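You operate a simulated robot arm through the tools that you are given. There is no shell and no other tool. Be economical: measure what you need, move in short steps, check, and stop when the job is done.

The job below is to be done with a simulated two-armed robot. You get a single attempt, and the scene is never put back.

JOB
Carry the seconds tray with both arms and set it on the white bench.

It is judged by the outcome, as a careful person would: the job done as asked, and still so three seconds after it is handed in. It fails if anything else is knocked over, pushed out of place, dropped, spilled or broken.

ROBOT AND FRAMES
Two 6-joint arms with two-finger parallel grippers on one trunk, on a base that drives. Base frame: it is fixed to the floor where the robot stands at the start and does not move with it; the origin is under the middle of the robot, x ahead of it, y to its left, z up; the surface under the hand at the start is at about z = 0.84. Readings come in m, rad, newtons and seconds.
The left shoulder is at the start at [0.06, 0.187, 1.122], the right one opposite. With the tool pointing down near the work surface each hand reaches from about 0.26 to 0.62 m from the robot's upright axis, wherever it stands, measured 20 degrees to its own side. Places, roughly: white bench [1.3, -2.6, 0.8]. Payload 1.57 kg a hand.
The tool frame of a hand sits at the grasp point between the pads (the TCP): z along the fingers, y along the line on which they close. The tips reach 0.03 m beyond it. The gripper opens to 0.11 m. The fingers are 0.024 m wide and 0.012 m thick; the gripper's body (0.048 by 0.112 m) begins 0.078 m behind the TCP.
Orientation is that of the tool frame in the base frame, as [roll, pitch, yaw] about the fixed x, y, z axes, in that order (R = Rz(yaw) Ry(pitch) Rx(roll)). With the fingers straight down and closing along the base's y, the tool's x points along the base's -x, its y along +y and its z along -z.

CONTROLS
- The arms move only by the tool move_arm. It takes "left_deltas", "right_deltas" or both (then of equal length, played together; a hand with none holds still); each is text: rows parted by semicolons, each of 7 numbers parted by spaces: the shift along the tool's x, y, z in m, then the turn, a rotation vector about the tool's x, y, z in rad, then the gripper command, from -1 (fully open) to 1 (shut), values between in proportion. In form: dx dy dz ax ay az jaw; .... A call has 1 to 10 rows; each row is the pose to reach, as a shift and turn from the pose commanded when the call began, along the tool's axes at that moment. Each row takes 0.2 s and may step no farther than 0.05 m and 0.15 rad from the row before; otherwise, or with a gripper value out of range, the whole call is refused. A pose out of reach is approached as far as the arm can. The call stops where the force on the tool passes 40 N (or 10 N more than at its start, if that is more) or the arm is blocked; 0.2 s more then pass. Each finger travels about 0.153 m/s and halts on what it meets, pressing with about 28 N; the grip force reading is that of the motor and also rises with nothing between the fingers. The clock runs only during rows and for 0.2 s after the last one: add rows that repeat a pose to give the fingers time. It gives the time, the measured TCP pose, the force on the tool (base axes), the opening and the grip force at its end, in the units of the frame above (readings bear some noise), with the torque about the TCP (base axes, N m) and any sound that the robot's microphone picked up, and new pictures: "views" is both (left out), scene, wrist or none (wrist: the cameras of the hands that moved).
- Cameras (640 x 400 px; columns grow to the right, rows downward): "scene" is now at [0.0101, 0.0056, 1.652]; the picture's right is [0.09, -1.00, 0.00], its down [-0.84, -0.07, -0.54] and it looks along [0.54, 0.05, -0.84] (base axes); focal length 274 px, centre (320, 200). "left" rides on the left gripper at [0.07, -0.016, -0.141] in its tool frame; the picture's right is [0.23, 0.97, 0.00], its down [-0.86, 0.20, -0.48] and it looks along [-0.47, 0.11, 0.88] (tool axes); focal length 222 px, centre (320, 200). "right" rides on the right gripper at [0.07, 0.016, -0.141] in its tool frame; the picture's right is [-0.23, 0.97, 0.00], its down [-0.86, -0.20, -0.48] and it looks along [-0.47, -0.11, 0.88] (tool axes); focal length 222 px, centre (320, 200). There is no depth. A picture from a camera that has moved, and an enlarged one, comes with that camera's place and axes in the base frame and with its lens.
- move_column(by): slides the trunk up (or, below 0, down) by that many m; the arms and the scene camera ride with it, the base frame stays. It gives what a move gives, with no picture.
- drive_base(legs): drives the robot by 1 to 6 legs, each [ahead, left, turn to the left] in m, m and rad, along the robot's own axes; the way and the turn of a leg run together, so that a leg with both is an arc; at most 1.5 m and 3.142 rad a leg. The arms and the cameras ride along, it lands a little off, and it stops where it bumps. It gives what a move gives, and a new picture of the scene camera.
- turn_head(pan, tilt): turns the head with the scene camera to pan (to the left, within 1.501 rad either way) and tilt (down, from -0.506 to 1.204), counted from straight ahead of the robot. It gives what a move gives, and a new picture of the scene camera.
- enlarge(camera, box): a new picture of the part [left, top, right, bottom] of that camera's present view, enlarged. No time passes.
- sign_off(): hands the job in; it is judged then, once.

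Work in short steps. Places have to be worked out from the pictures, the camera data and where the tool is seen: move nearer, look again, correct. Check each grasp and each placing, and mend what went wrong. You have 120 turns and 260 pictures in all, those below and enlarged ones among them. Open the grippers and draw the arms clear of the work before you hand the job in, unless the task says otherwise; then end with one line.

The tools are called after "Emit:" by a JSON object that holds its "api" and its "payload". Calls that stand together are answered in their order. move_arm: Moves the arms, as the interface text tells. Its arguments: {"type":"object","properties":{"left_deltas":{"type":"string"},"right_deltas":{"type":"string"},"views":{"type":"string","enum":["both","scene","wrist","none"]}},"required":[]} The other tools are called the same way: move_column (by) slides the trunk up or down; drive_base (legs) drives the base; turn_head (pan, tilt) turns the head that bears the scene camera; enlarge (camera, box) takes an enlarged picture of a part of a camera's view; sign_off () hands the job in.

At the start:

```text
time: 0.0
left_tcp_pos: [0.4075, 0.232, 1.1621]
left_ee_rot: [3.14, -0.001, -3.141]
left_wrist_force: [-0.6, -0.2, -0.3]
left_torque: [0.04, -0.01, -0.01]
left_opening: 0.11
left_grasp_force: 0.0
right_tcp_pos: [0.4555, -0.1796, 1.0857]
right_ee_rot: [-3.141, 0.001, -3.141]
right_wrist_force: [0.3, 0.7, -0.3]
right_torque: [0.04, -0.03, 0.01]
right_opening: 0.1098
right_grasp_force: 0.0
trunk travel left (down, up): [-0.75, 0.24]
robot x, y, heading: [0.0005, -0.0016, -0.001]
head pan, tilt: [0.086, 0.997]
```

scene: 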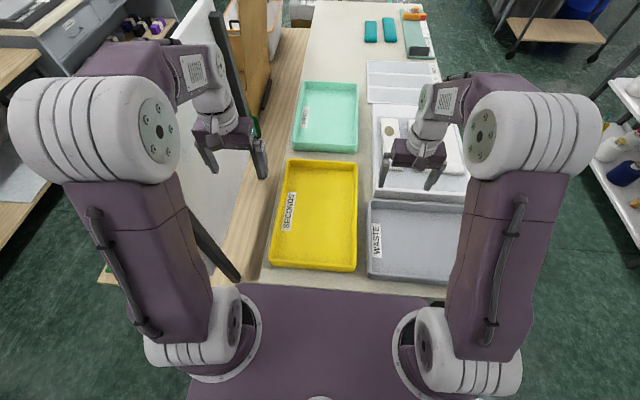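
right: 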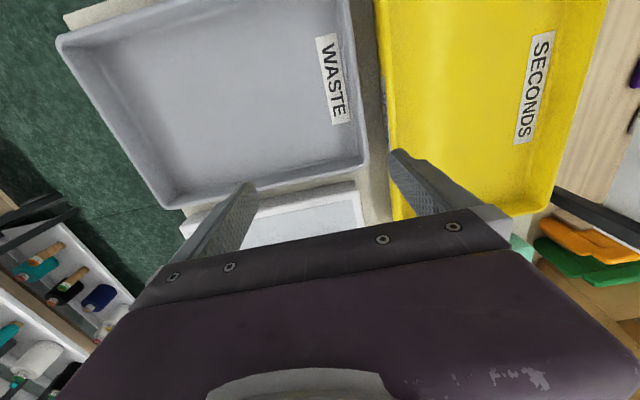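
left: 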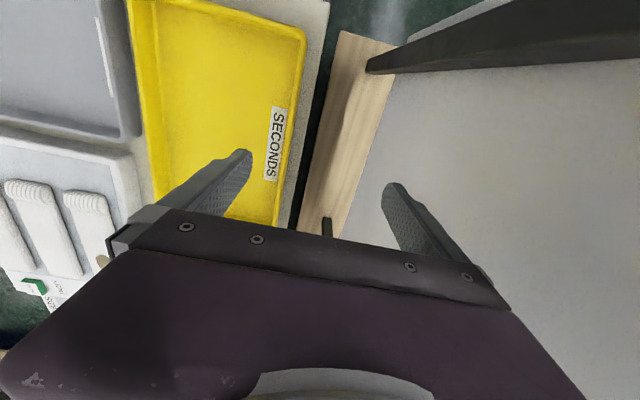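

I start with a closer look at the yellow SECONDS tray, then look around towards the white bench.

Emit:
{"api": "enlarge", "payload": {"camera": "scene", "box": [220, 130, 480, 292]}}

Emit:
{"api": "turn_head", "payload": {"pan": -1.1, "tilt": 0.45}}

```text
2.46 times, centred on (350, 211) of scene
camera zoom: at [0.0101, 0.0056, 1.652], right [0.09, -1.0, 0.0], down [-0.84, -0.07, -0.54], along [0.54, 0.05, -0.84], focal length 674 px, centre (246, 173)
```

zoom: 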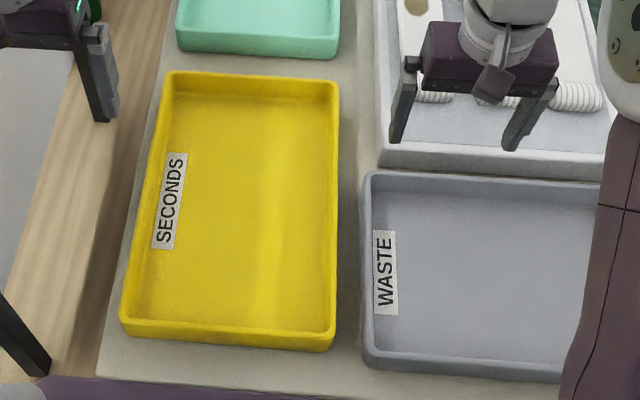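

```text
time: 1.4
left_tcp_pos: [0.4073, 0.23, 1.1595]
left_ee_rot: [-3.141, 0.0, 3.14]
left_wrist_force: [0.1, 0.2, 0.6]
left_torque: [0.0, -0.01, -0.04]
left_opening: 0.1098
left_grasp_force: 0.0
right_tcp_pos: [0.4529, -0.1784, 1.0849]
right_ee_rot: [-3.142, 0.0, -3.141]
right_wrist_force: [1.0, 0.4, 1.2]
right_torque: [0.02, 0.02, 0.03]
right_opening: 0.1099
right_grasp_force: 0.1
trunk travel left (down, up): [-0.75, 0.24]
robot x, y, heading: [0.0006, -0.0012, -0.0]
head pan, tilt: [-1.1, 0.45]
camera scene: at [-0.0177, -0.0822, 1.6973], right [-0.89, -0.45, 0.0], down [-0.2, 0.39, -0.9], along [0.41, -0.8, -0.44], focal length 274 px, centre (320, 200)
```

scene: 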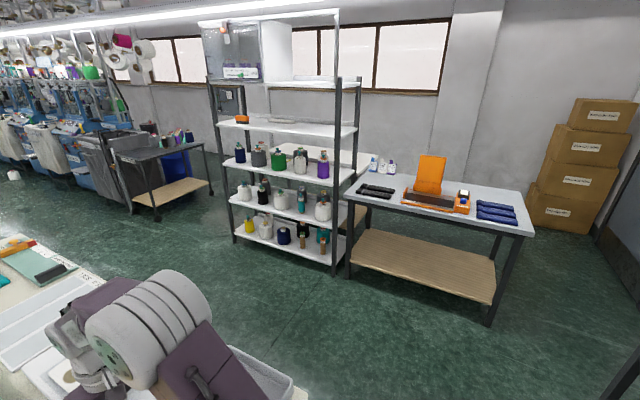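

The given place [1.3, -2.6, 0.8] projects behind the shelf rack; I enlarge there.

Emit:
{"api": "enlarge", "payload": {"camera": "scene", "box": [200, 90, 420, 228]}}

Emit:
{"api": "enlarge", "payload": {"camera": "scene", "box": [320, 130, 560, 280]}}

```text
2.90 times, centred on (310, 159) of scene
camera zoom: at [-0.0177, -0.0822, 1.6973], right [-0.89, -0.45, 0.0], down [-0.2, 0.39, -0.9], along [0.41, -0.8, -0.44], focal length 794 px, centre (349, 319)
```

zoom: 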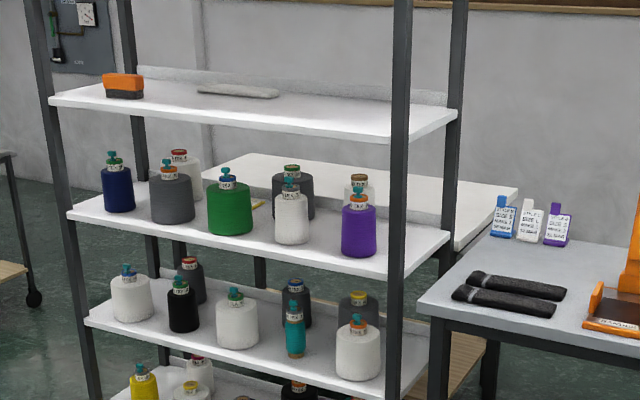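

```text
2.67 times, centred on (440, 205) of scene
camera zoom: at [-0.0177, -0.0822, 1.6973], right [-0.89, -0.45, 0.0], down [-0.2, 0.39, -0.9], along [0.41, -0.8, -0.44], focal length 730 px, centre (0, 187)
```

zoom: 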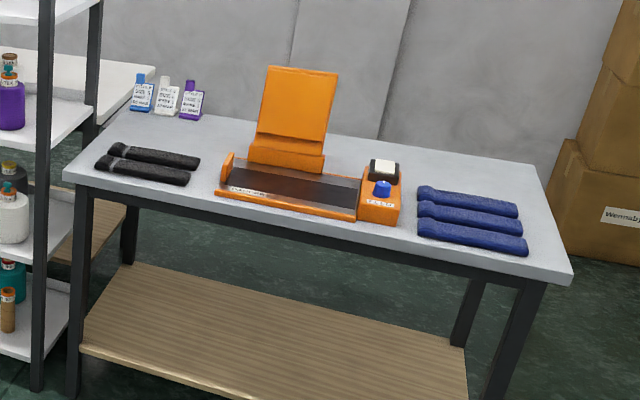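

The white bench stands behind the shelf, running about x 0.77–2.05, y -2.4 to -3.0, open at its far (+x) end. I look left and to the far right too for driving clearance.

Emit:
{"api": "turn_head", "payload": {"pan": -0.6, "tilt": 0.4}}

Emit:
{"api": "turn_head", "payload": {"pan": -1.5, "tilt": 0.8}}

Emit:
{"api": "turn_head", "payload": {"pan": 1.2, "tilt": 0.8}}

```text
time: 2.3
left_tcp_pos: [0.4072, 0.2313, 1.1608]
left_ee_rot: [-3.141, 0.0, 3.141]
left_wrist_force: [0.0, 1.3, -0.6]
left_torque: [0.01, 0.02, 0.02]
left_opening: 0.1098
left_grasp_force: 0.0
right_tcp_pos: [0.4553, -0.1788, 1.0844]
right_ee_rot: [3.141, 0.0, -3.141]
right_wrist_force: [-0.9, -0.4, 0.1]
right_torque: [0.01, -0.03, 0.05]
right_opening: 0.1099
right_grasp_force: 0.1
trunk travel left (down, up): [-0.75, 0.24]
robot x, y, heading: [-0.0016, -0.0005, -0.006]
head pan, tilt: [-0.6, 0.4]
camera scene: at [0.0167, -0.0528, 1.7019], right [-0.57, -0.82, 0.0], down [-0.32, 0.22, -0.92], along [0.76, -0.52, -0.39], focal length 274 px, centre (320, 200)
```

scene: 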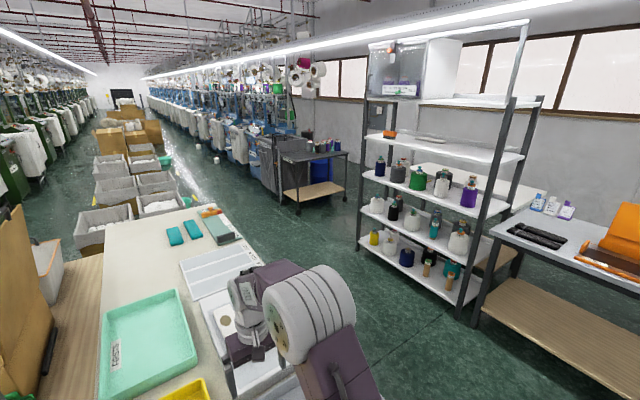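

```text
time: 3.5
left_tcp_pos: [0.4061, 0.2311, 1.1609]
left_ee_rot: [3.142, -0.002, 3.142]
left_wrist_force: [0.2, -0.8, -0.5]
left_torque: [-0.02, 0.01, -0.03]
left_opening: 0.11
left_grasp_force: 0.0
right_tcp_pos: [0.4552, -0.1783, 1.085]
right_ee_rot: [-3.14, 0.0, 3.14]
right_wrist_force: [-0.1, -0.1, 0.8]
right_torque: [0.0, 0.0, -0.02]
right_opening: 0.11
right_grasp_force: 0.1
trunk travel left (down, up): [-0.75, 0.24]
robot x, y, heading: [0.0005, 0.0025, 0.001]
head pan, tilt: [-1.499, 0.799]
camera scene: at [-0.0537, -0.0809, 1.6669], right [-1.0, -0.07, 0.0], down [-0.05, 0.71, -0.7], along [0.05, -0.7, -0.72], focal length 274 px, centre (320, 200)
```

scene: 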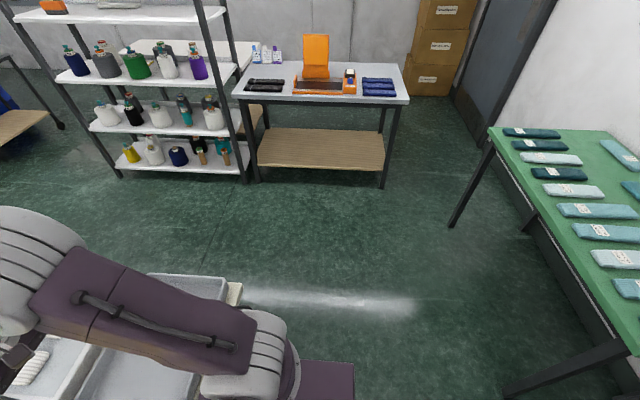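

```text
time: 5.9
left_tcp_pos: [0.4077, 0.2309, 1.1603]
left_ee_rot: [3.141, 0.0, 3.141]
left_wrist_force: [0.0, -0.2, -0.8]
left_torque: [0.0, -0.04, -0.03]
left_opening: 0.1101
left_grasp_force: 0.0
right_tcp_pos: [0.4558, -0.1788, 1.0852]
right_ee_rot: [3.141, 0.002, 3.141]
right_wrist_force: [-0.2, 0.1, 0.7]
right_torque: [0.01, -0.02, 0.04]
right_opening: 0.11
right_grasp_force: 0.2
trunk travel left (down, up): [-0.75, 0.24]
robot x, y, heading: [-0.0005, 0.0008, 0.001]
head pan, tilt: [1.201, 0.799]
camera scene: at [-0.0303, 0.0748, 1.6669], right [0.93, -0.36, 0.0], down [-0.26, -0.67, -0.7], along [0.25, 0.65, -0.72], focal length 274 px, centre (320, 200)
```

scene: 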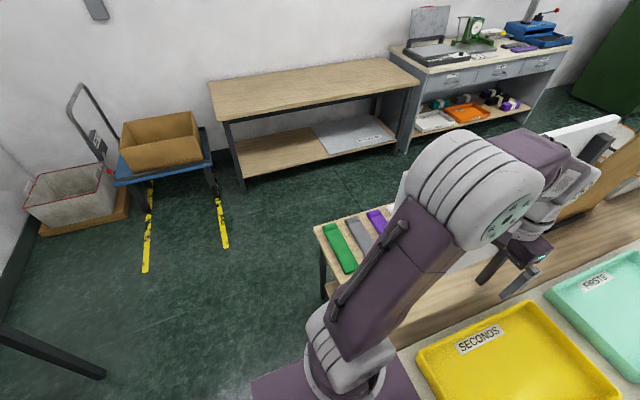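

Route looks feasible: back off, down the aisle, then around the shelf's far end. I return the head to the tray and bring both hands above its side walls (about y=0.18 and y=-0.07, x=0.47).

Emit:
{"api": "turn_head", "payload": {"pan": 0.0, "tilt": 1.0}}

Emit:
{"api": "move_arm", "payload": {"left_deltas": "-0.02 -0.017 0.03 0 0 0 -1; -0.04 -0.034 0.06 0 0 0 -1; -0.06 -0.05 0.09 0 0 0 -0.5; -0.06 -0.05 0.11 0 0 0 0; -0.06 -0.05 0.11 0 0 0 0.1", "right_deltas": "0 0.03 0 0 0 0 -1; -0.01 0.06 0 0 0 0 -1; -0.01 0.09 0.02 0 0 0 -0.5; -0.0115 0.109 0.04 0 0 0 0; -0.0115 0.109 0.04 0 0 0 0.1", "views": "both"}}

```text
time: 7.3
left_tcp_pos: [0.407, 0.2308, 1.1616]
left_ee_rot: [3.14, 0.001, -3.141]
left_wrist_force: [-0.1, 0.3, 0.8]
left_torque: [-0.03, 0.0, 0.03]
left_opening: 0.11
left_grasp_force: 0.1
right_tcp_pos: [0.4552, -0.1788, 1.0854]
right_ee_rot: [3.141, 0.002, -3.141]
right_wrist_force: [-0.9, 0.4, -1.0]
right_torque: [0.01, -0.01, 0.02]
right_opening: 0.11
right_grasp_force: 0.0
trunk travel left (down, up): [-0.75, 0.24]
robot x, y, heading: [-0.0003, -0.0013, -0.004]
head pan, tilt: [0.0, 1.0]
camera scene: at [0.0101, -0.0003, 1.6517], right [0.0, -1.0, 0.0], down [-0.84, 0.0, -0.54], along [0.54, 0.0, -0.84], focal length 274 px, centre (320, 200)
```

scene: 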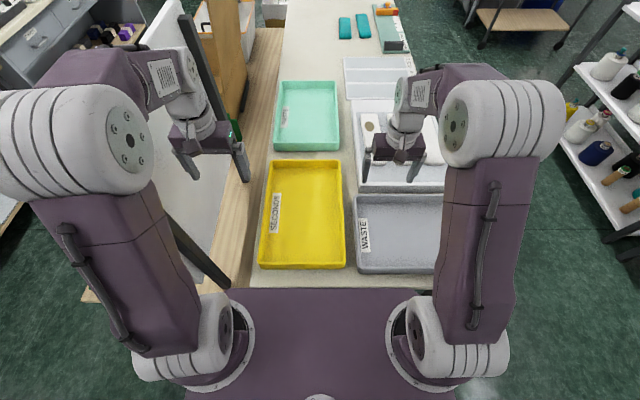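

```text
time: 8.5
left_tcp_pos: [0.4673, 0.1816, 1.0506]
left_ee_rot: [3.139, 0.001, 3.141]
left_wrist_force: [0.5, -0.7, -0.6]
left_torque: [0.0, 0.01, -0.01]
left_opening: 0.0496
left_grasp_force: 0.0
right_tcp_pos: [0.4658, -0.0682, 1.0452]
right_ee_rot: [3.141, 0.001, -3.142]
right_wrist_force: [-0.2, 0.5, 0.4]
right_torque: [0.02, 0.05, 0.02]
right_opening: 0.0495
right_grasp_force: 0.1
trunk travel left (down, up): [-0.75, 0.24]
robot x, y, heading: [0.0012, -0.0025, -0.001]
head pan, tilt: [0.0, 1.0]
camera scene: at [0.0095, -0.0009, 1.6517], right [0.0, -1.0, 0.0], down [-0.84, 0.0, -0.54], along [0.54, 0.0, -0.84], focal length 274 px, centre (320, 200)
camera right: at [0.3969, -0.0551, 1.1866], right [0.23, 0.97, 0.0], down [0.85, -0.2, 0.48], along [0.47, -0.11, -0.88], focal length 222 px, centre (320, 200)
camera left: at [0.3964, 0.1648, 1.1924], right [-0.23, 0.97, 0.0], down [0.85, 0.2, 0.48], along [0.47, 0.11, -0.88], focal length 222 px, centre (320, 200)
```

scene: 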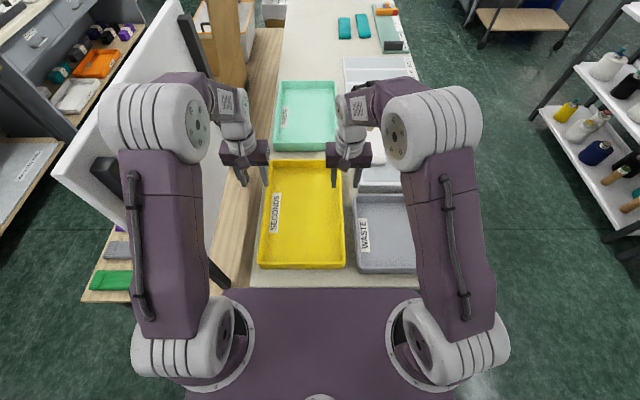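
right: 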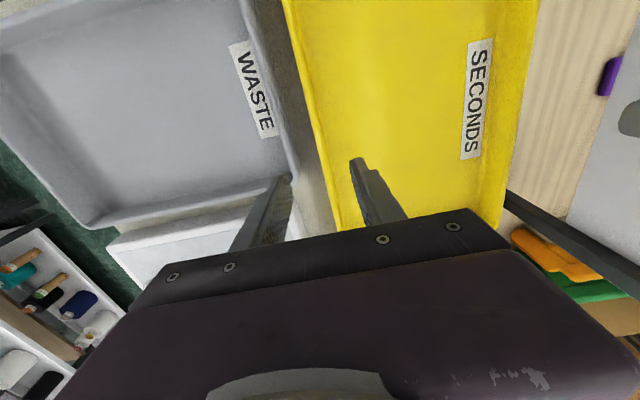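
left: 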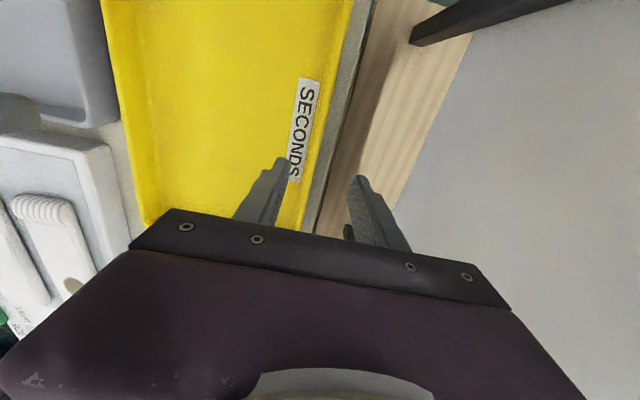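

Both hands hover above their walls. I enlarge each view to measure the rim lines and height.

Emit:
{"api": "enlarge", "payload": {"camera": "scene", "box": [240, 140, 400, 290]}}

Emit:
{"api": "enlarge", "payload": {"camera": "right", "box": [220, 60, 460, 210]}}

Emit:
{"api": "enlarge", "payload": {"camera": "left", "box": [200, 60, 440, 210]}}

```text
2.67 times, centred on (320, 215) of scene
camera zoom: at [0.0095, -0.0009, 1.6517], right [0.0, -1.0, 0.0], down [-0.84, 0.0, -0.54], along [0.54, 0.0, -0.84], focal length 730 px, centre (320, 160)
```

zoom: 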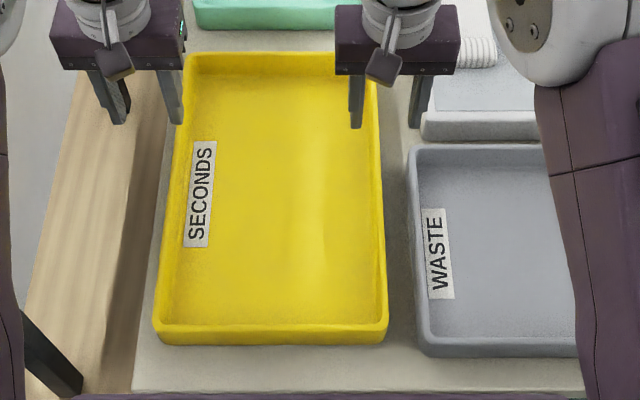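

```text
2.67 times, centred on (340, 135) of right
camera zoom: at [0.3969, -0.0551, 1.1866], right [0.23, 0.97, 0.0], down [0.85, -0.2, 0.48], along [0.47, -0.11, -0.88], focal length 592 px, centre (267, 373)
```

zoom: 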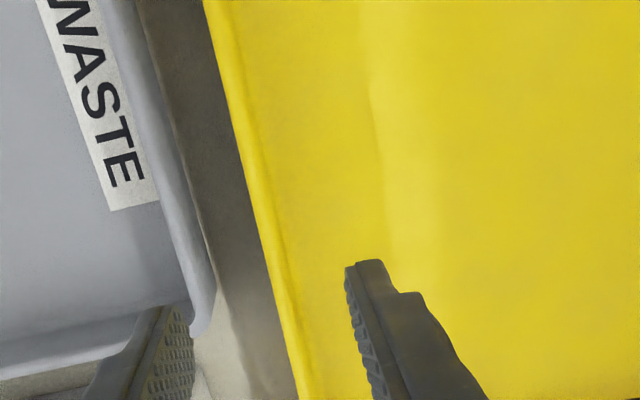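

```text
2.67 times, centred on (320, 135) of left
camera zoom: at [0.3964, 0.1648, 1.1924], right [-0.23, 0.97, 0.0], down [0.85, 0.2, 0.48], along [0.47, 0.11, -0.88], focal length 592 px, centre (320, 373)
```

zoom: 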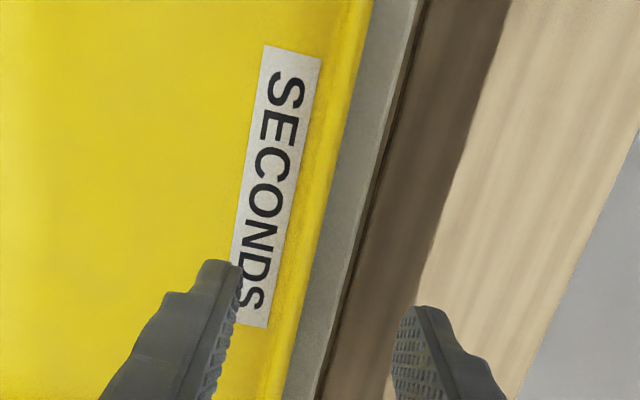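

Rim lines: left outer y≈0.184, right outer y≈-0.078, x 0.284–0.673, rim z≈0.885; gap to WASTE about 3 cm. I narrow the jaws and go down to just above the rim to check.

Emit:
{"api": "move_arm", "payload": {"left_deltas": "-0.011 -0.0035 0.04 0 0 0 0.27; -0.011 -0.0035 0.08 0 0 0 0.27; -0.011 -0.0035 0.112 0 0 0 0.27; -0.011 -0.0035 0.112 0 0 0 0.27", "right_deltas": "-0.012 -0.004 0.04 0 0 0 0.45; -0.012 -0.004 0.08 0 0 0 0.45; -0.012 -0.004 0.107 0 0 0 0.45; -0.012 -0.004 0.107 0 0 0 0.45"}}

Emit:
{"api": "enlarge", "payload": {"camera": "right", "box": [220, 60, 460, 210]}}

Emit:
{"api": "enlarge", "payload": {"camera": "left", "box": [200, 80, 440, 230]}}

Emit:
{"api": "enlarge", "payload": {"camera": "scene", "box": [240, 140, 400, 290]}}

```text
time: 9.5
left_tcp_pos: [0.4787, 0.1772, 0.9389]
left_ee_rot: [-3.141, 0.0, 3.14]
left_wrist_force: [0.0, 0.3, -0.6]
left_torque: [-0.01, 0.01, 0.03]
left_opening: 0.0403
left_grasp_force: 0.0
right_tcp_pos: [0.4789, -0.0723, 0.9368]
right_ee_rot: [-3.142, 0.0, 3.14]
right_wrist_force: [-0.6, 0.0, 0.7]
right_torque: [0.0, 0.01, 0.0]
right_opening: 0.0302
right_grasp_force: 0.0
trunk travel left (down, up): [-0.75, 0.24]
robot x, y, heading: [0.0, -0.0021, 0.004]
head pan, tilt: [0.0, 1.0]
camera scene: at [0.0104, -0.0005, 1.6517], right [0.0, -1.0, 0.0], down [-0.84, 0.0, -0.54], along [0.54, 0.0, -0.84], focal length 274 px, centre (320, 200)
camera right: at [0.409, -0.0584, 1.079], right [0.23, 0.97, 0.0], down [0.85, -0.2, 0.48], along [0.47, -0.11, -0.88], focal length 222 px, centre (320, 200)
camera left: at [0.4084, 0.1614, 1.0807], right [-0.23, 0.97, 0.0], down [0.86, 0.2, 0.48], along [0.47, 0.11, -0.88], focal length 222 px, centre (320, 200)
```

scene: 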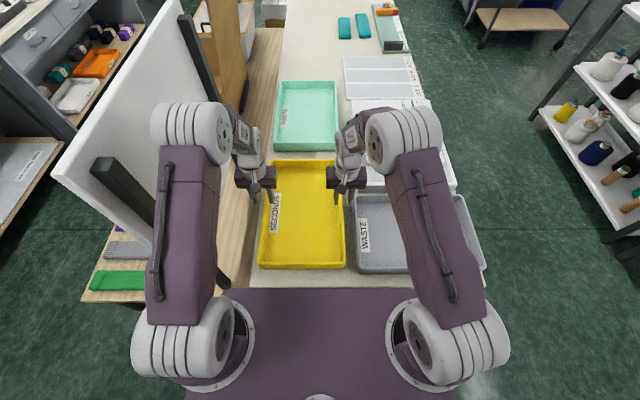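
right: 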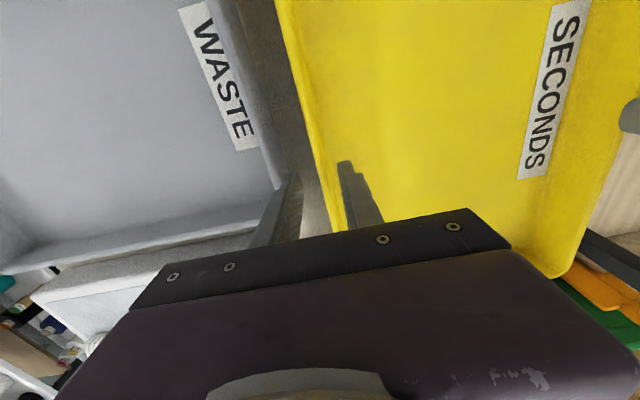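
left: 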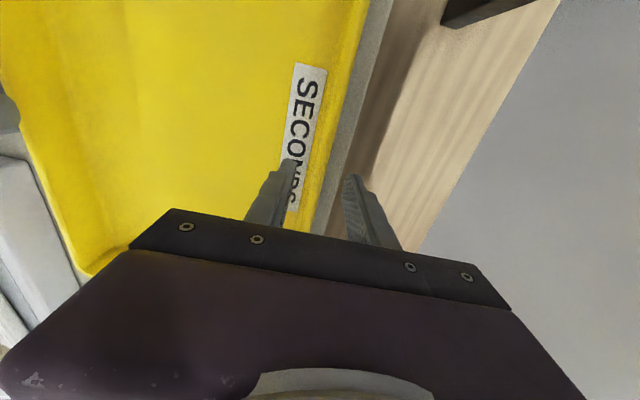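

```text
2.67 times, centred on (340, 135) of right
camera zoom: at [0.409, -0.0584, 1.079], right [0.23, 0.97, 0.0], down [0.85, -0.2, 0.48], along [0.47, -0.11, -0.88], focal length 592 px, centre (267, 373)
```

zoom: 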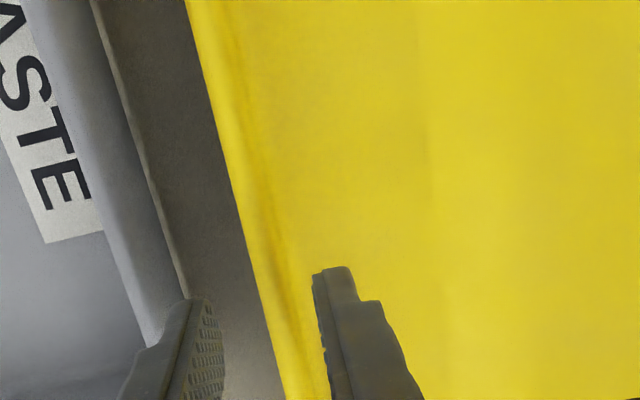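

```text
2.67 times, centred on (320, 155) of left
camera zoom: at [0.4084, 0.1614, 1.0807], right [-0.23, 0.97, 0.0], down [0.86, 0.2, 0.48], along [0.47, 0.11, -0.88], focal length 592 px, centre (320, 320)
```

zoom: 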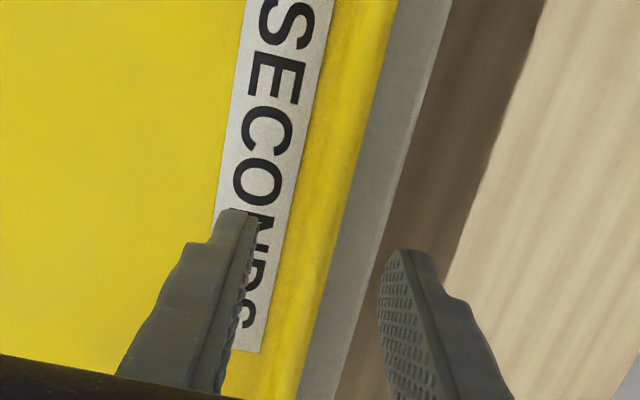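

```text
2.67 times, centred on (320, 215) of scene
camera zoom: at [0.0104, -0.0005, 1.6517], right [0.0, -1.0, 0.0], down [-0.84, 0.0, -0.54], along [0.54, 0.0, -0.84], focal length 730 px, centre (320, 160)
```

zoom: 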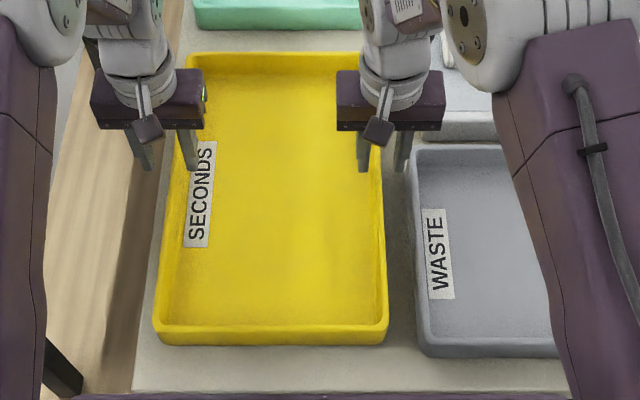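

Fingers straddle the walls; the right outer finger needs a touch tighter fit (opening 0.026). I go down to TCP z≈0.888.

Emit:
{"api": "move_arm", "payload": {"left_deltas": "0 0 0.02 0 0 0 0.27; 0 0 0.035 0 0 0 0.27; 0 0 0.05 0 0 0 0.27; 0 0 0.05 0 0 0 0.27", "right_deltas": "0 -0.0012 0.015 0 0 0 0.525; 0 -0.0012 0.03 0 0 0 0.525; 0 -0.0012 0.048 0 0 0 0.525; 0 -0.0012 0.048 0 0 0 0.525"}}

Emit:
{"api": "enlarge", "payload": {"camera": "scene", "box": [240, 140, 400, 290]}}

```text
time: 10.5
left_tcp_pos: [0.478, 0.1777, 0.8894]
left_ee_rot: [3.141, 0.001, -3.141]
left_wrist_force: [0.5, -0.5, -0.2]
left_torque: [-0.01, 0.0, 0.0]
left_opening: 0.04
left_grasp_force: 0.1
right_tcp_pos: [0.4787, -0.0743, 0.8895]
right_ee_rot: [3.141, 0.001, 3.141]
right_wrist_force: [0.2, -1.3, -0.2]
right_torque: [0.0, -0.01, -0.01]
right_opening: 0.0263
right_grasp_force: 0.0
trunk travel left (down, up): [-0.75, 0.24]
robot x, y, heading: [0.0004, -0.0005, 0.002]
head pan, tilt: [0.0, 1.0]
camera scene: at [0.0101, -0.0004, 1.6517], right [0.0, -1.0, 0.0], down [-0.84, 0.0, -0.54], along [0.54, 0.0, -0.84], focal length 274 px, centre (320, 200)
camera right: at [0.4094, -0.0601, 1.032], right [0.23, 0.97, 0.0], down [0.86, -0.2, 0.48], along [0.47, -0.11, -0.88], focal length 222 px, centre (320, 200)
camera left: at [0.4078, 0.1617, 1.0307], right [-0.23, 0.97, 0.0], down [0.86, 0.2, 0.48], along [0.47, 0.11, -0.88], focal length 222 px, centre (320, 200)
```

scene: 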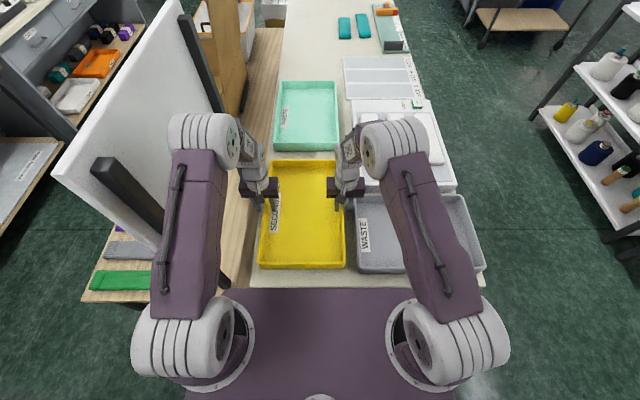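
right: 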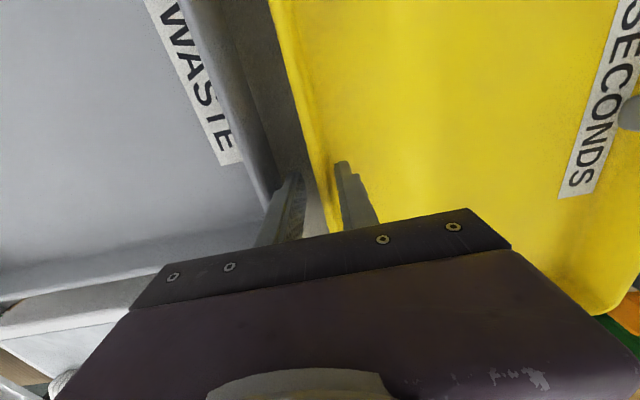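
left: 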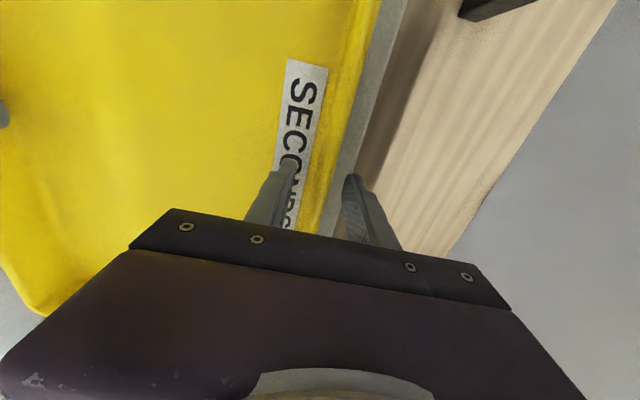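

```text
2.67 times, centred on (320, 215) of scene
camera zoom: at [0.0101, -0.0004, 1.6517], right [0.0, -1.0, 0.0], down [-0.84, 0.0, -0.54], along [0.54, 0.0, -0.84], focal length 730 px, centre (320, 160)
```

zoom: 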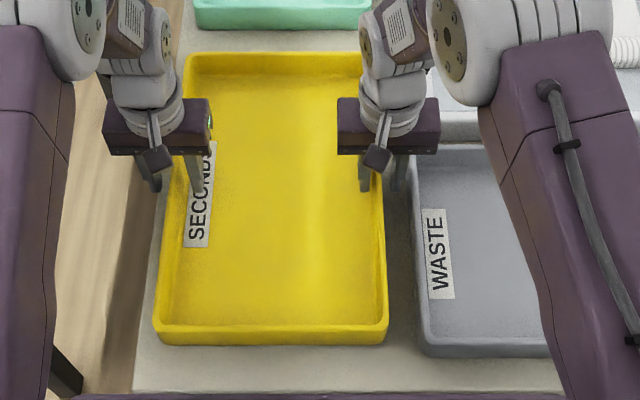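

No contact yet; I go 8 mm deeper and then close both grippers slowly.

Emit:
{"api": "move_arm", "payload": {"left_deltas": "0 0 0.004 0 0 0 0.27; 0 0 0.008 0 0 0 0.27; 0 0 0.008 0 0 0 0.27", "right_deltas": "0 0 0.004 0 0 0 0.525; 0 0 0.008 0 0 0 0.525; 0 0 0.008 0 0 0 0.525", "views": "none"}}

Emit:
{"api": "move_arm", "payload": {"left_deltas": "0 0 0 0 0 0 0.5; 0 0 0 0 0 0 0.7; 0 0 0 0 0 0 0.85; 0 0 0 0 0 0 1; 0 0 0 0 0 0 1; 0 0 0 0 0 0 1", "right_deltas": "0 0 0 0 0 0 0.6; 0 0 0 0 0 0 0.7; 0 0 0 0 0 0 0.85; 0 0 0 0 0 0 1; 0 0 0 0 0 0 1; 0 0 0 0 0 0 1"}}

```text
time: 11.3
left_tcp_pos: [0.4785, 0.1784, 0.8807]
left_ee_rot: [3.14, 0.001, -3.141]
left_wrist_force: [0.2, -0.1, 0.1]
left_torque: [0.0, 0.02, -0.02]
left_opening: 0.0403
left_grasp_force: 0.2
right_tcp_pos: [0.4781, -0.0753, 0.8834]
right_ee_rot: [3.141, 0.0, 3.141]
right_wrist_force: [0.2, 0.2, -0.1]
right_torque: [-0.02, -0.01, -0.03]
right_opening: 0.026
right_grasp_force: 0.0
trunk travel left (down, up): [-0.75, 0.24]
robot x, y, heading: [-0.0042, -0.0017, 0.003]
head pan, tilt: [0.0, 1.0]
```

```text
time: 12.7
left_tcp_pos: [0.478, 0.1783, 0.8824]
left_ee_rot: [3.141, -0.001, -3.141]
left_wrist_force: [2.2, -29.6, 0.0]
left_torque: [0.04, 0.16, 0.21]
left_opening: 0.0089
left_grasp_force: 27.8
right_tcp_pos: [0.4784, -0.0732, 0.8832]
right_ee_rot: [3.14, -0.001, 3.141]
right_wrist_force: [-1.1, 29.6, -0.5]
right_torque: [-0.11, 0.29, 0.12]
right_opening: 0.0089
right_grasp_force: 27.2
trunk travel left (down, up): [-0.75, 0.24]
robot x, y, heading: [-0.0009, 0.0002, -0.0]
head pan, tilt: [0.0, 1.0]
camera scene: at [0.0103, -0.0003, 1.6517], right [0.0, -1.0, 0.0], down [-0.84, 0.0, -0.54], along [0.54, 0.0, -0.84], focal length 274 px, centre (320, 200)
camera right: at [0.4092, -0.0595, 1.0241], right [0.23, 0.97, 0.0], down [0.85, -0.2, 0.48], along [0.47, -0.11, -0.88], focal length 222 px, centre (320, 200)
camera left: at [0.4081, 0.1606, 1.0225], right [-0.23, 0.97, 0.0], down [0.85, 0.2, 0.48], along [0.47, 0.11, -0.88], focal length 222 px, centre (320, 200)
```

scene: 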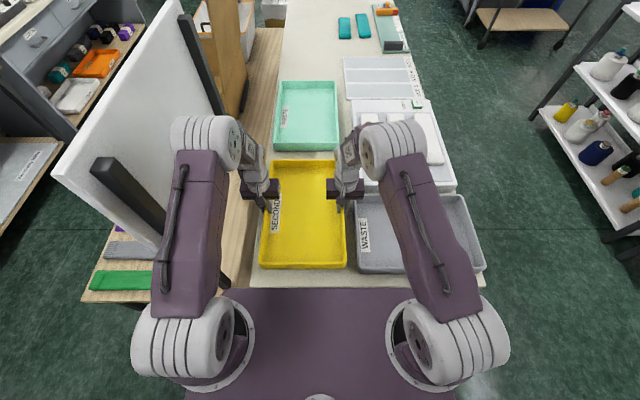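
right: 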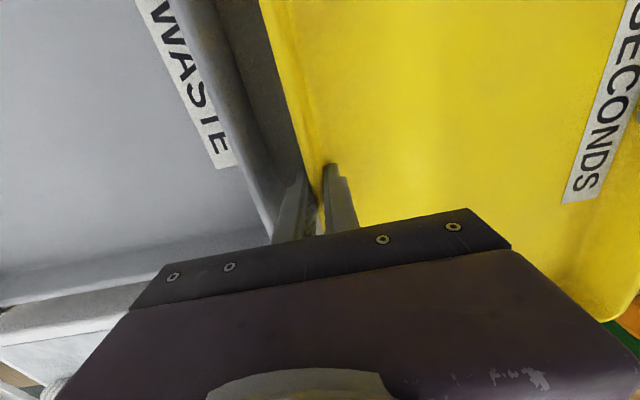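
left: 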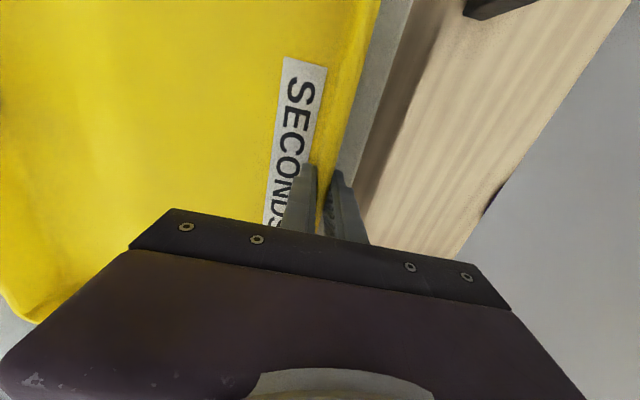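

Both grips hold (opening 8.9 mm) but the hands pull outward against each other by ~30 N; I ease both inward 2 mm.

Emit:
{"api": "move_arm", "payload": {"left_deltas": "0 -0.001 0 0 0 0 1; 0 -0.002 0 0 0 0 1; 0 -0.002 0 0 0 0 1", "right_deltas": "0 0.001 0 0 0 0 1; 0 0.002 0 0 0 0 1; 0 0.002 0 0 0 0 1", "views": "none"}}

```text
time: 13.5
left_tcp_pos: [0.4786, 0.1765, 0.8801]
left_ee_rot: [-3.141, 0.0, 3.14]
left_wrist_force: [2.8, -5.9, -0.1]
left_torque: [-0.15, -0.06, 0.33]
left_opening: 0.009
left_grasp_force: 27.3
right_tcp_pos: [0.4789, -0.0744, 0.8818]
right_ee_rot: [-3.141, 0.002, 3.141]
right_wrist_force: [-1.5, 5.1, 3.8]
right_torque: [0.25, -0.68, 0.26]
right_opening: 0.0088
right_grasp_force: 27.3
trunk travel left (down, up): [-0.75, 0.24]
robot x, y, heading: [0.0001, -0.0042, 0.003]
head pan, tilt: [0.0, 1.0]
```

Forces nearly gone. I lift with the trunk, 3 cm first.

Emit:
{"api": "move_column", "payload": {"by": 0.03}}

Emit:
{"api": "enlarge", "payload": {"camera": "scene", "box": [200, 110, 440, 290]}}

```text
time: 14.3
left_tcp_pos: [0.4786, 0.1762, 0.9114]
left_ee_rot: [3.141, -0.003, -3.142]
left_wrist_force: [1.9, 8.9, -3.5]
left_torque: [0.11, 0.45, 0.19]
left_opening: 0.0087
left_grasp_force: 27.0
right_tcp_pos: [0.4785, -0.0749, 0.912]
right_ee_rot: [-3.14, -0.002, 3.141]
right_wrist_force: [-2.2, -9.4, -0.8]
right_torque: [0.36, -0.42, 0.18]
right_opening: 0.0089
right_grasp_force: 27.3
trunk travel left (down, up): [-0.78, 0.21]
robot x, y, heading: [0.0019, -0.0003, 0.0]
head pan, tilt: [0.0, 1.0]
```

```text
2.22 times, centred on (320, 200) of scene
camera zoom: at [0.0112, -0.0003, 1.6817], right [0.0, -1.0, 0.0], down [-0.84, 0.0, -0.54], along [0.54, 0.0, -0.84], focal length 608 px, centre (320, 200)
```

zoom: 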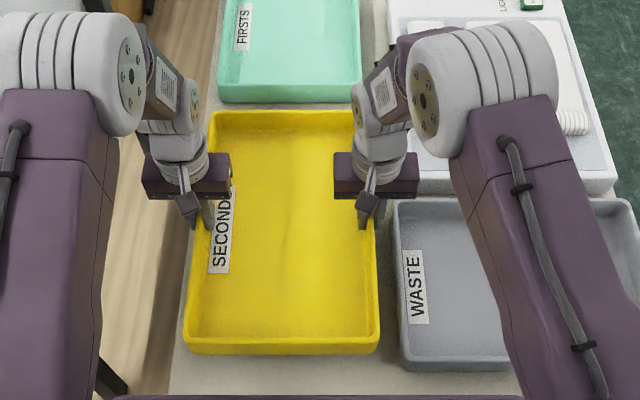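

Tray lifted level. I raise another 0.20 m.

Emit:
{"api": "move_column", "payload": {"by": 0.2}}

Emit:
{"api": "turn_head", "payload": {"pan": 0.0, "tilt": 0.9}}

```text
time: 16.4
left_tcp_pos: [0.4783, 0.177, 1.1099]
left_ee_rot: [-3.141, 0.001, -3.141]
left_wrist_force: [0.2, 37.0, -5.0]
left_torque: [0.22, -0.19, 0.08]
left_opening: 0.009
left_grasp_force: 27.9
right_tcp_pos: [0.4786, -0.0745, 1.1115]
right_ee_rot: [-3.141, -0.003, -3.141]
right_wrist_force: [0.0, -36.3, -0.1]
right_torque: [0.29, 0.17, 0.01]
right_opening: 0.009
right_grasp_force: 27.2
trunk travel left (down, up): [-0.98, 0.01]
robot x, y, heading: [-0.0045, 0.0015, -0.001]
head pan, tilt: [0.0, 1.0]
```

```text
time: 17.1
left_tcp_pos: [0.478, 0.178, 1.1107]
left_ee_rot: [3.141, 0.0, -3.141]
left_wrist_force: [0.2, 37.5, -4.4]
left_torque: [0.23, -0.34, 0.12]
left_opening: 0.0088
left_grasp_force: 27.6
right_tcp_pos: [0.4791, -0.0746, 1.1103]
right_ee_rot: [-3.14, -0.002, 3.142]
right_wrist_force: [-1.8, -37.2, 0.0]
right_torque: [0.28, 0.33, 0.04]
right_opening: 0.0089
right_grasp_force: 27.5
trunk travel left (down, up): [-0.98, 0.01]
robot x, y, heading: [-0.0008, 0.0014, -0.002]
head pan, tilt: [0.0, 0.901]
camera scene: at [0.0169, -0.0003, 1.8889], right [0.0, -1.0, 0.0], down [-0.78, 0.0, -0.62], along [0.62, 0.0, -0.78], focal length 274 px, centre (320, 200)
```

scene: 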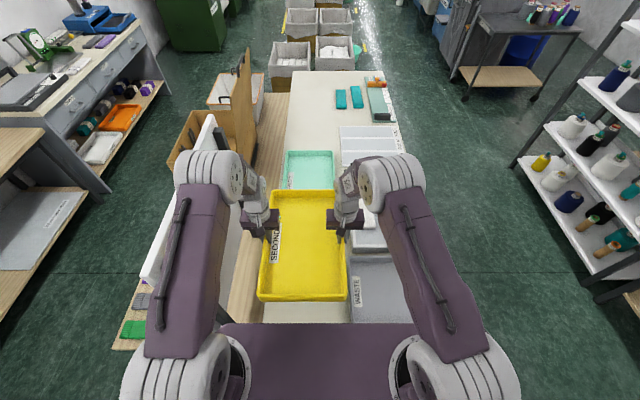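

The tray is up at z≈1.07 but squeezed by 37 N; I ease both hands outward 2 mm.

Emit:
{"api": "move_arm", "payload": {"left_deltas": "0 0.001 0 0 0 0 1; 0 0.002 0 0 0 0 1; 0 0.002 0 0 0 0 1", "right_deltas": "0 -0.001 0 0 0 0 1; 0 -0.002 0 0 0 0 1; 0 -0.002 0 0 0 0 1", "views": "none"}}

```text
time: 17.9
left_tcp_pos: [0.4795, 0.1766, 1.1101]
left_ee_rot: [-3.139, 0.0, 3.139]
left_wrist_force: [1.8, 1.9, -3.5]
left_torque: [0.37, -0.92, 0.23]
left_opening: 0.0092
left_grasp_force: 27.3
right_tcp_pos: [0.48, -0.0743, 1.1121]
right_ee_rot: [3.139, -0.001, 3.141]
right_wrist_force: [-1.8, -1.5, -1.6]
right_torque: [-0.1, 0.9, 0.2]
right_opening: 0.0089
right_grasp_force: 27.5
trunk travel left (down, up): [-0.98, 0.01]
robot x, y, heading: [-0.0038, -0.0012, -0.003]
head pan, tilt: [0.0, 0.901]
```

Balanced. Now back off 0.35 m from the table, then strafe right to the aisle.

Emit:
{"api": "drive_base", "payload": {"legs": [[-0.35, 0, 0]]}}

Emit:
{"api": "drive_base", "payload": {"legs": [[0, -0.55, 0]]}}

```text
time: 20.1
left_tcp_pos: [0.1464, 0.1784, 1.109]
left_ee_rot: [-3.139, -0.004, -3.137]
left_wrist_force: [1.4, -0.5, -2.5]
left_torque: [0.23, 0.24, 0.24]
left_opening: 0.0088
left_grasp_force: 27.4
right_tcp_pos: [0.1485, -0.0719, 1.1108]
right_ee_rot: [3.141, -0.002, -3.136]
right_wrist_force: [-1.5, 1.4, -1.9]
right_torque: [-0.09, -0.18, 0.06]
right_opening: 0.0089
right_grasp_force: 27.6
trunk travel left (down, up): [-0.98, 0.01]
robot x, y, heading: [-0.3344, 0.0025, 0.006]
head pan, tilt: [0.0, 0.901]
stopped in leg 1: the force on the tool passed its limit at 40 N (the readings are from after the stop); the commanded pose is now the measured one
camera scene: at [-0.3121, -0.0004, 1.8888], right [0.0, -1.0, 0.0], down [-0.79, 0.0, -0.62], along [0.62, 0.0, -0.79], focal length 274 px, centre (320, 200)
```

scene: 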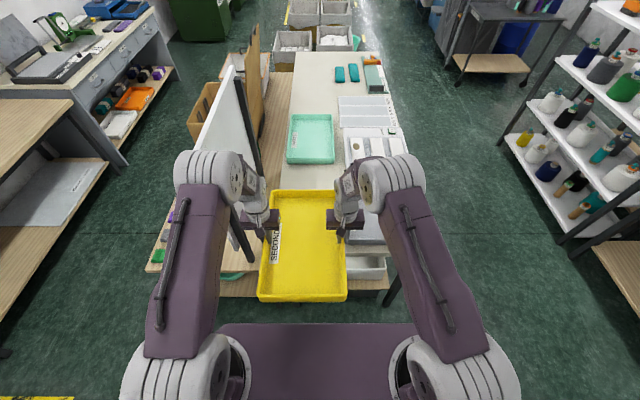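

```text
time: 23.3
left_tcp_pos: [0.1467, -0.3691, 1.1102]
left_ee_rot: [-3.14, 0.0, -3.137]
left_wrist_force: [1.9, -2.0, -2.8]
left_torque: [0.28, -0.2, 0.26]
left_opening: 0.0089
left_grasp_force: 27.2
right_tcp_pos: [0.1479, -0.6207, 1.1117]
right_ee_rot: [3.141, 0.002, -3.136]
right_wrist_force: [-2.1, 2.0, -1.5]
right_torque: [-0.17, 0.17, 0.11]
right_opening: 0.0088
right_grasp_force: 27.8
trunk travel left (down, up): [-0.98, 0.01]
robot x, y, heading: [-0.334, -0.5484, 0.005]
head pan, tilt: [0.0, 0.901]
camera scene: at [-0.3146, -0.5473, 1.8889], right [0.0, -1.0, 0.0], down [-0.78, 0.0, -0.62], along [0.62, 0.0, -0.78], focal length 274 px, centre (320, 200)
```

scene: 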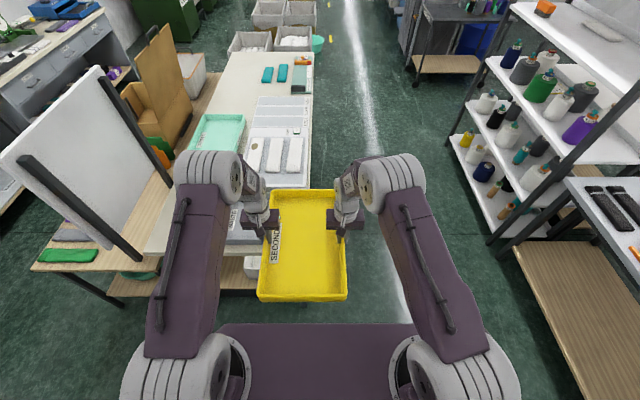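

Drive is steady. Continue to y≈-1.15, then ahead in the aisle.

Emit:
{"api": "drive_base", "payload": {"legs": [[0, -0.6, 0]]}}

Emit:
{"api": "drive_base", "payload": {"legs": [[0.8, 0, 0]]}}

```text
time: 26.7
left_tcp_pos: [0.1492, -0.9684, 1.1109]
left_ee_rot: [3.141, 0.001, -3.137]
left_wrist_force: [1.1, -0.3, -3.2]
left_torque: [0.23, -0.16, 0.21]
left_opening: 0.0088
left_grasp_force: 27.9
right_tcp_pos: [0.1499, -1.2202, 1.1111]
right_ee_rot: [-3.141, 0.004, -3.136]
right_wrist_force: [-2.0, 1.6, -1.9]
right_torque: [-0.12, 0.13, 0.05]
right_opening: 0.0089
right_grasp_force: 27.7
trunk travel left (down, up): [-0.98, 0.01]
robot x, y, heading: [-0.3274, -1.1515, 0.002]
head pan, tilt: [0.0, 0.901]
camera scene: at [-0.3127, -1.147, 1.8889], right [0.0, -1.0, 0.0], down [-0.78, 0.0, -0.62], along [0.62, 0.0, -0.78], focal length 274 px, centre (320, 200)
```

scene: 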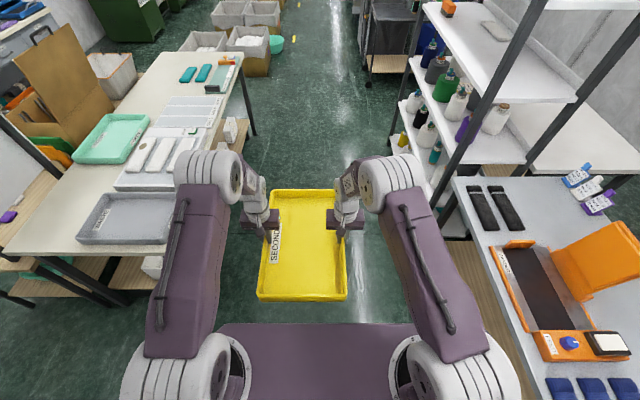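

```text
time: 30.9
left_tcp_pos: [0.9469, -0.9646, 1.1115]
left_ee_rot: [-3.141, 0.002, -3.135]
left_wrist_force: [0.4, -0.6, -2.4]
left_torque: [0.25, -0.05, 0.13]
left_opening: 0.0088
left_grasp_force: 27.8
right_tcp_pos: [0.9486, -1.2156, 1.1114]
right_ee_rot: [3.14, 0.002, -3.134]
right_wrist_force: [-1.2, 0.6, -1.7]
right_torque: [-0.12, 0.05, 0.03]
right_opening: 0.0091
right_grasp_force: 27.2
trunk travel left (down, up): [-0.98, 0.01]
robot x, y, heading: [0.4683, -1.1449, 0.007]
head pan, tilt: [0.0, 0.901]
camera scene: at [0.4843, -1.1454, 1.8889], right [0.01, -1.0, 0.0], down [-0.78, -0.01, -0.62], along [0.62, 0.0, -0.78], focal length 274 px, centre (320, 200)
```

scene: 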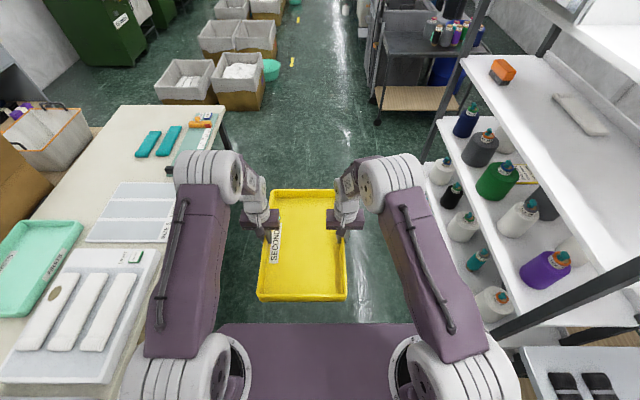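

Aisle is clear. I drive on 0.8 m and look right toward the corridor between shelf end (x≈1.95) and cart (x≈3.1).

Emit:
{"api": "drive_base", "payload": {"legs": [[0.9, 0.05, 0]]}}

Emit:
{"api": "turn_head", "payload": {"pan": -0.8, "tilt": 0.6}}

```text
time: 35.7
left_tcp_pos: [1.8412, -0.9041, 1.1121]
left_ee_rot: [-3.141, 0.002, -3.131]
left_wrist_force: [0.1, -0.4, -3.0]
left_torque: [0.24, -0.03, 0.16]
left_opening: 0.0089
left_grasp_force: 27.4
right_tcp_pos: [1.8445, -1.1557, 1.1126]
right_ee_rot: [3.139, 0.003, -3.129]
right_wrist_force: [-0.9, 1.4, -1.4]
right_torque: [-0.13, 0.01, 0.0]
right_opening: 0.009
right_grasp_force: 27.8
trunk travel left (down, up): [-0.98, 0.01]
robot x, y, heading: [1.3645, -1.0864, 0.007]
head pan, tilt: [0.0, 0.901]
camera scene: at [1.3812, -1.0869, 1.8889], right [0.01, -1.0, 0.0], down [-0.78, -0.01, -0.62], along [0.62, 0.01, -0.78], focal length 274 px, centre (320, 200)
```

scene: 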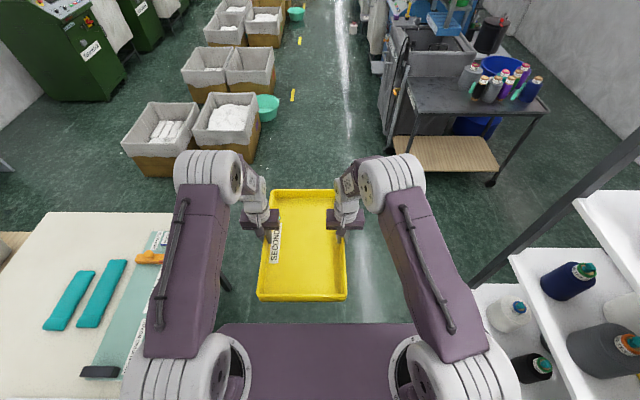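

```text
time: 36.8
left_tcp_pos: [1.8427, -0.9048, 1.1101]
left_ee_rot: [-3.14, 0.0, -3.13]
left_wrist_force: [0.9, -0.7, -2.7]
left_torque: [0.29, 0.02, 0.16]
left_opening: 0.009
left_grasp_force: 27.7
right_tcp_pos: [1.8468, -1.1563, 1.1118]
right_ee_rot: [3.141, 0.0, -3.129]
right_wrist_force: [-0.1, 1.0, -0.7]
right_torque: [-0.09, -0.09, 0.02]
right_opening: 0.0089
right_grasp_force: 27.5
trunk travel left (down, up): [-0.98, 0.01]
robot x, y, heading: [1.3672, -1.09, 0.01]
head pan, tilt: [-0.799, 0.6]
camera scene: at [1.3698, -1.1501, 1.9137], right [-0.71, -0.71, 0.0], down [-0.4, 0.4, -0.82], along [0.58, -0.58, -0.57], focal length 274 px, centre (320, 200)
```

scene: 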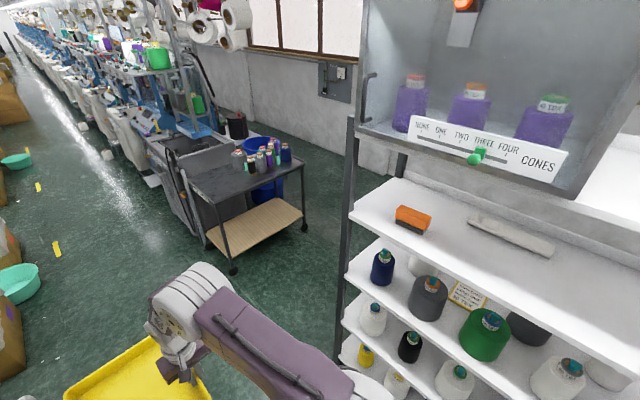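

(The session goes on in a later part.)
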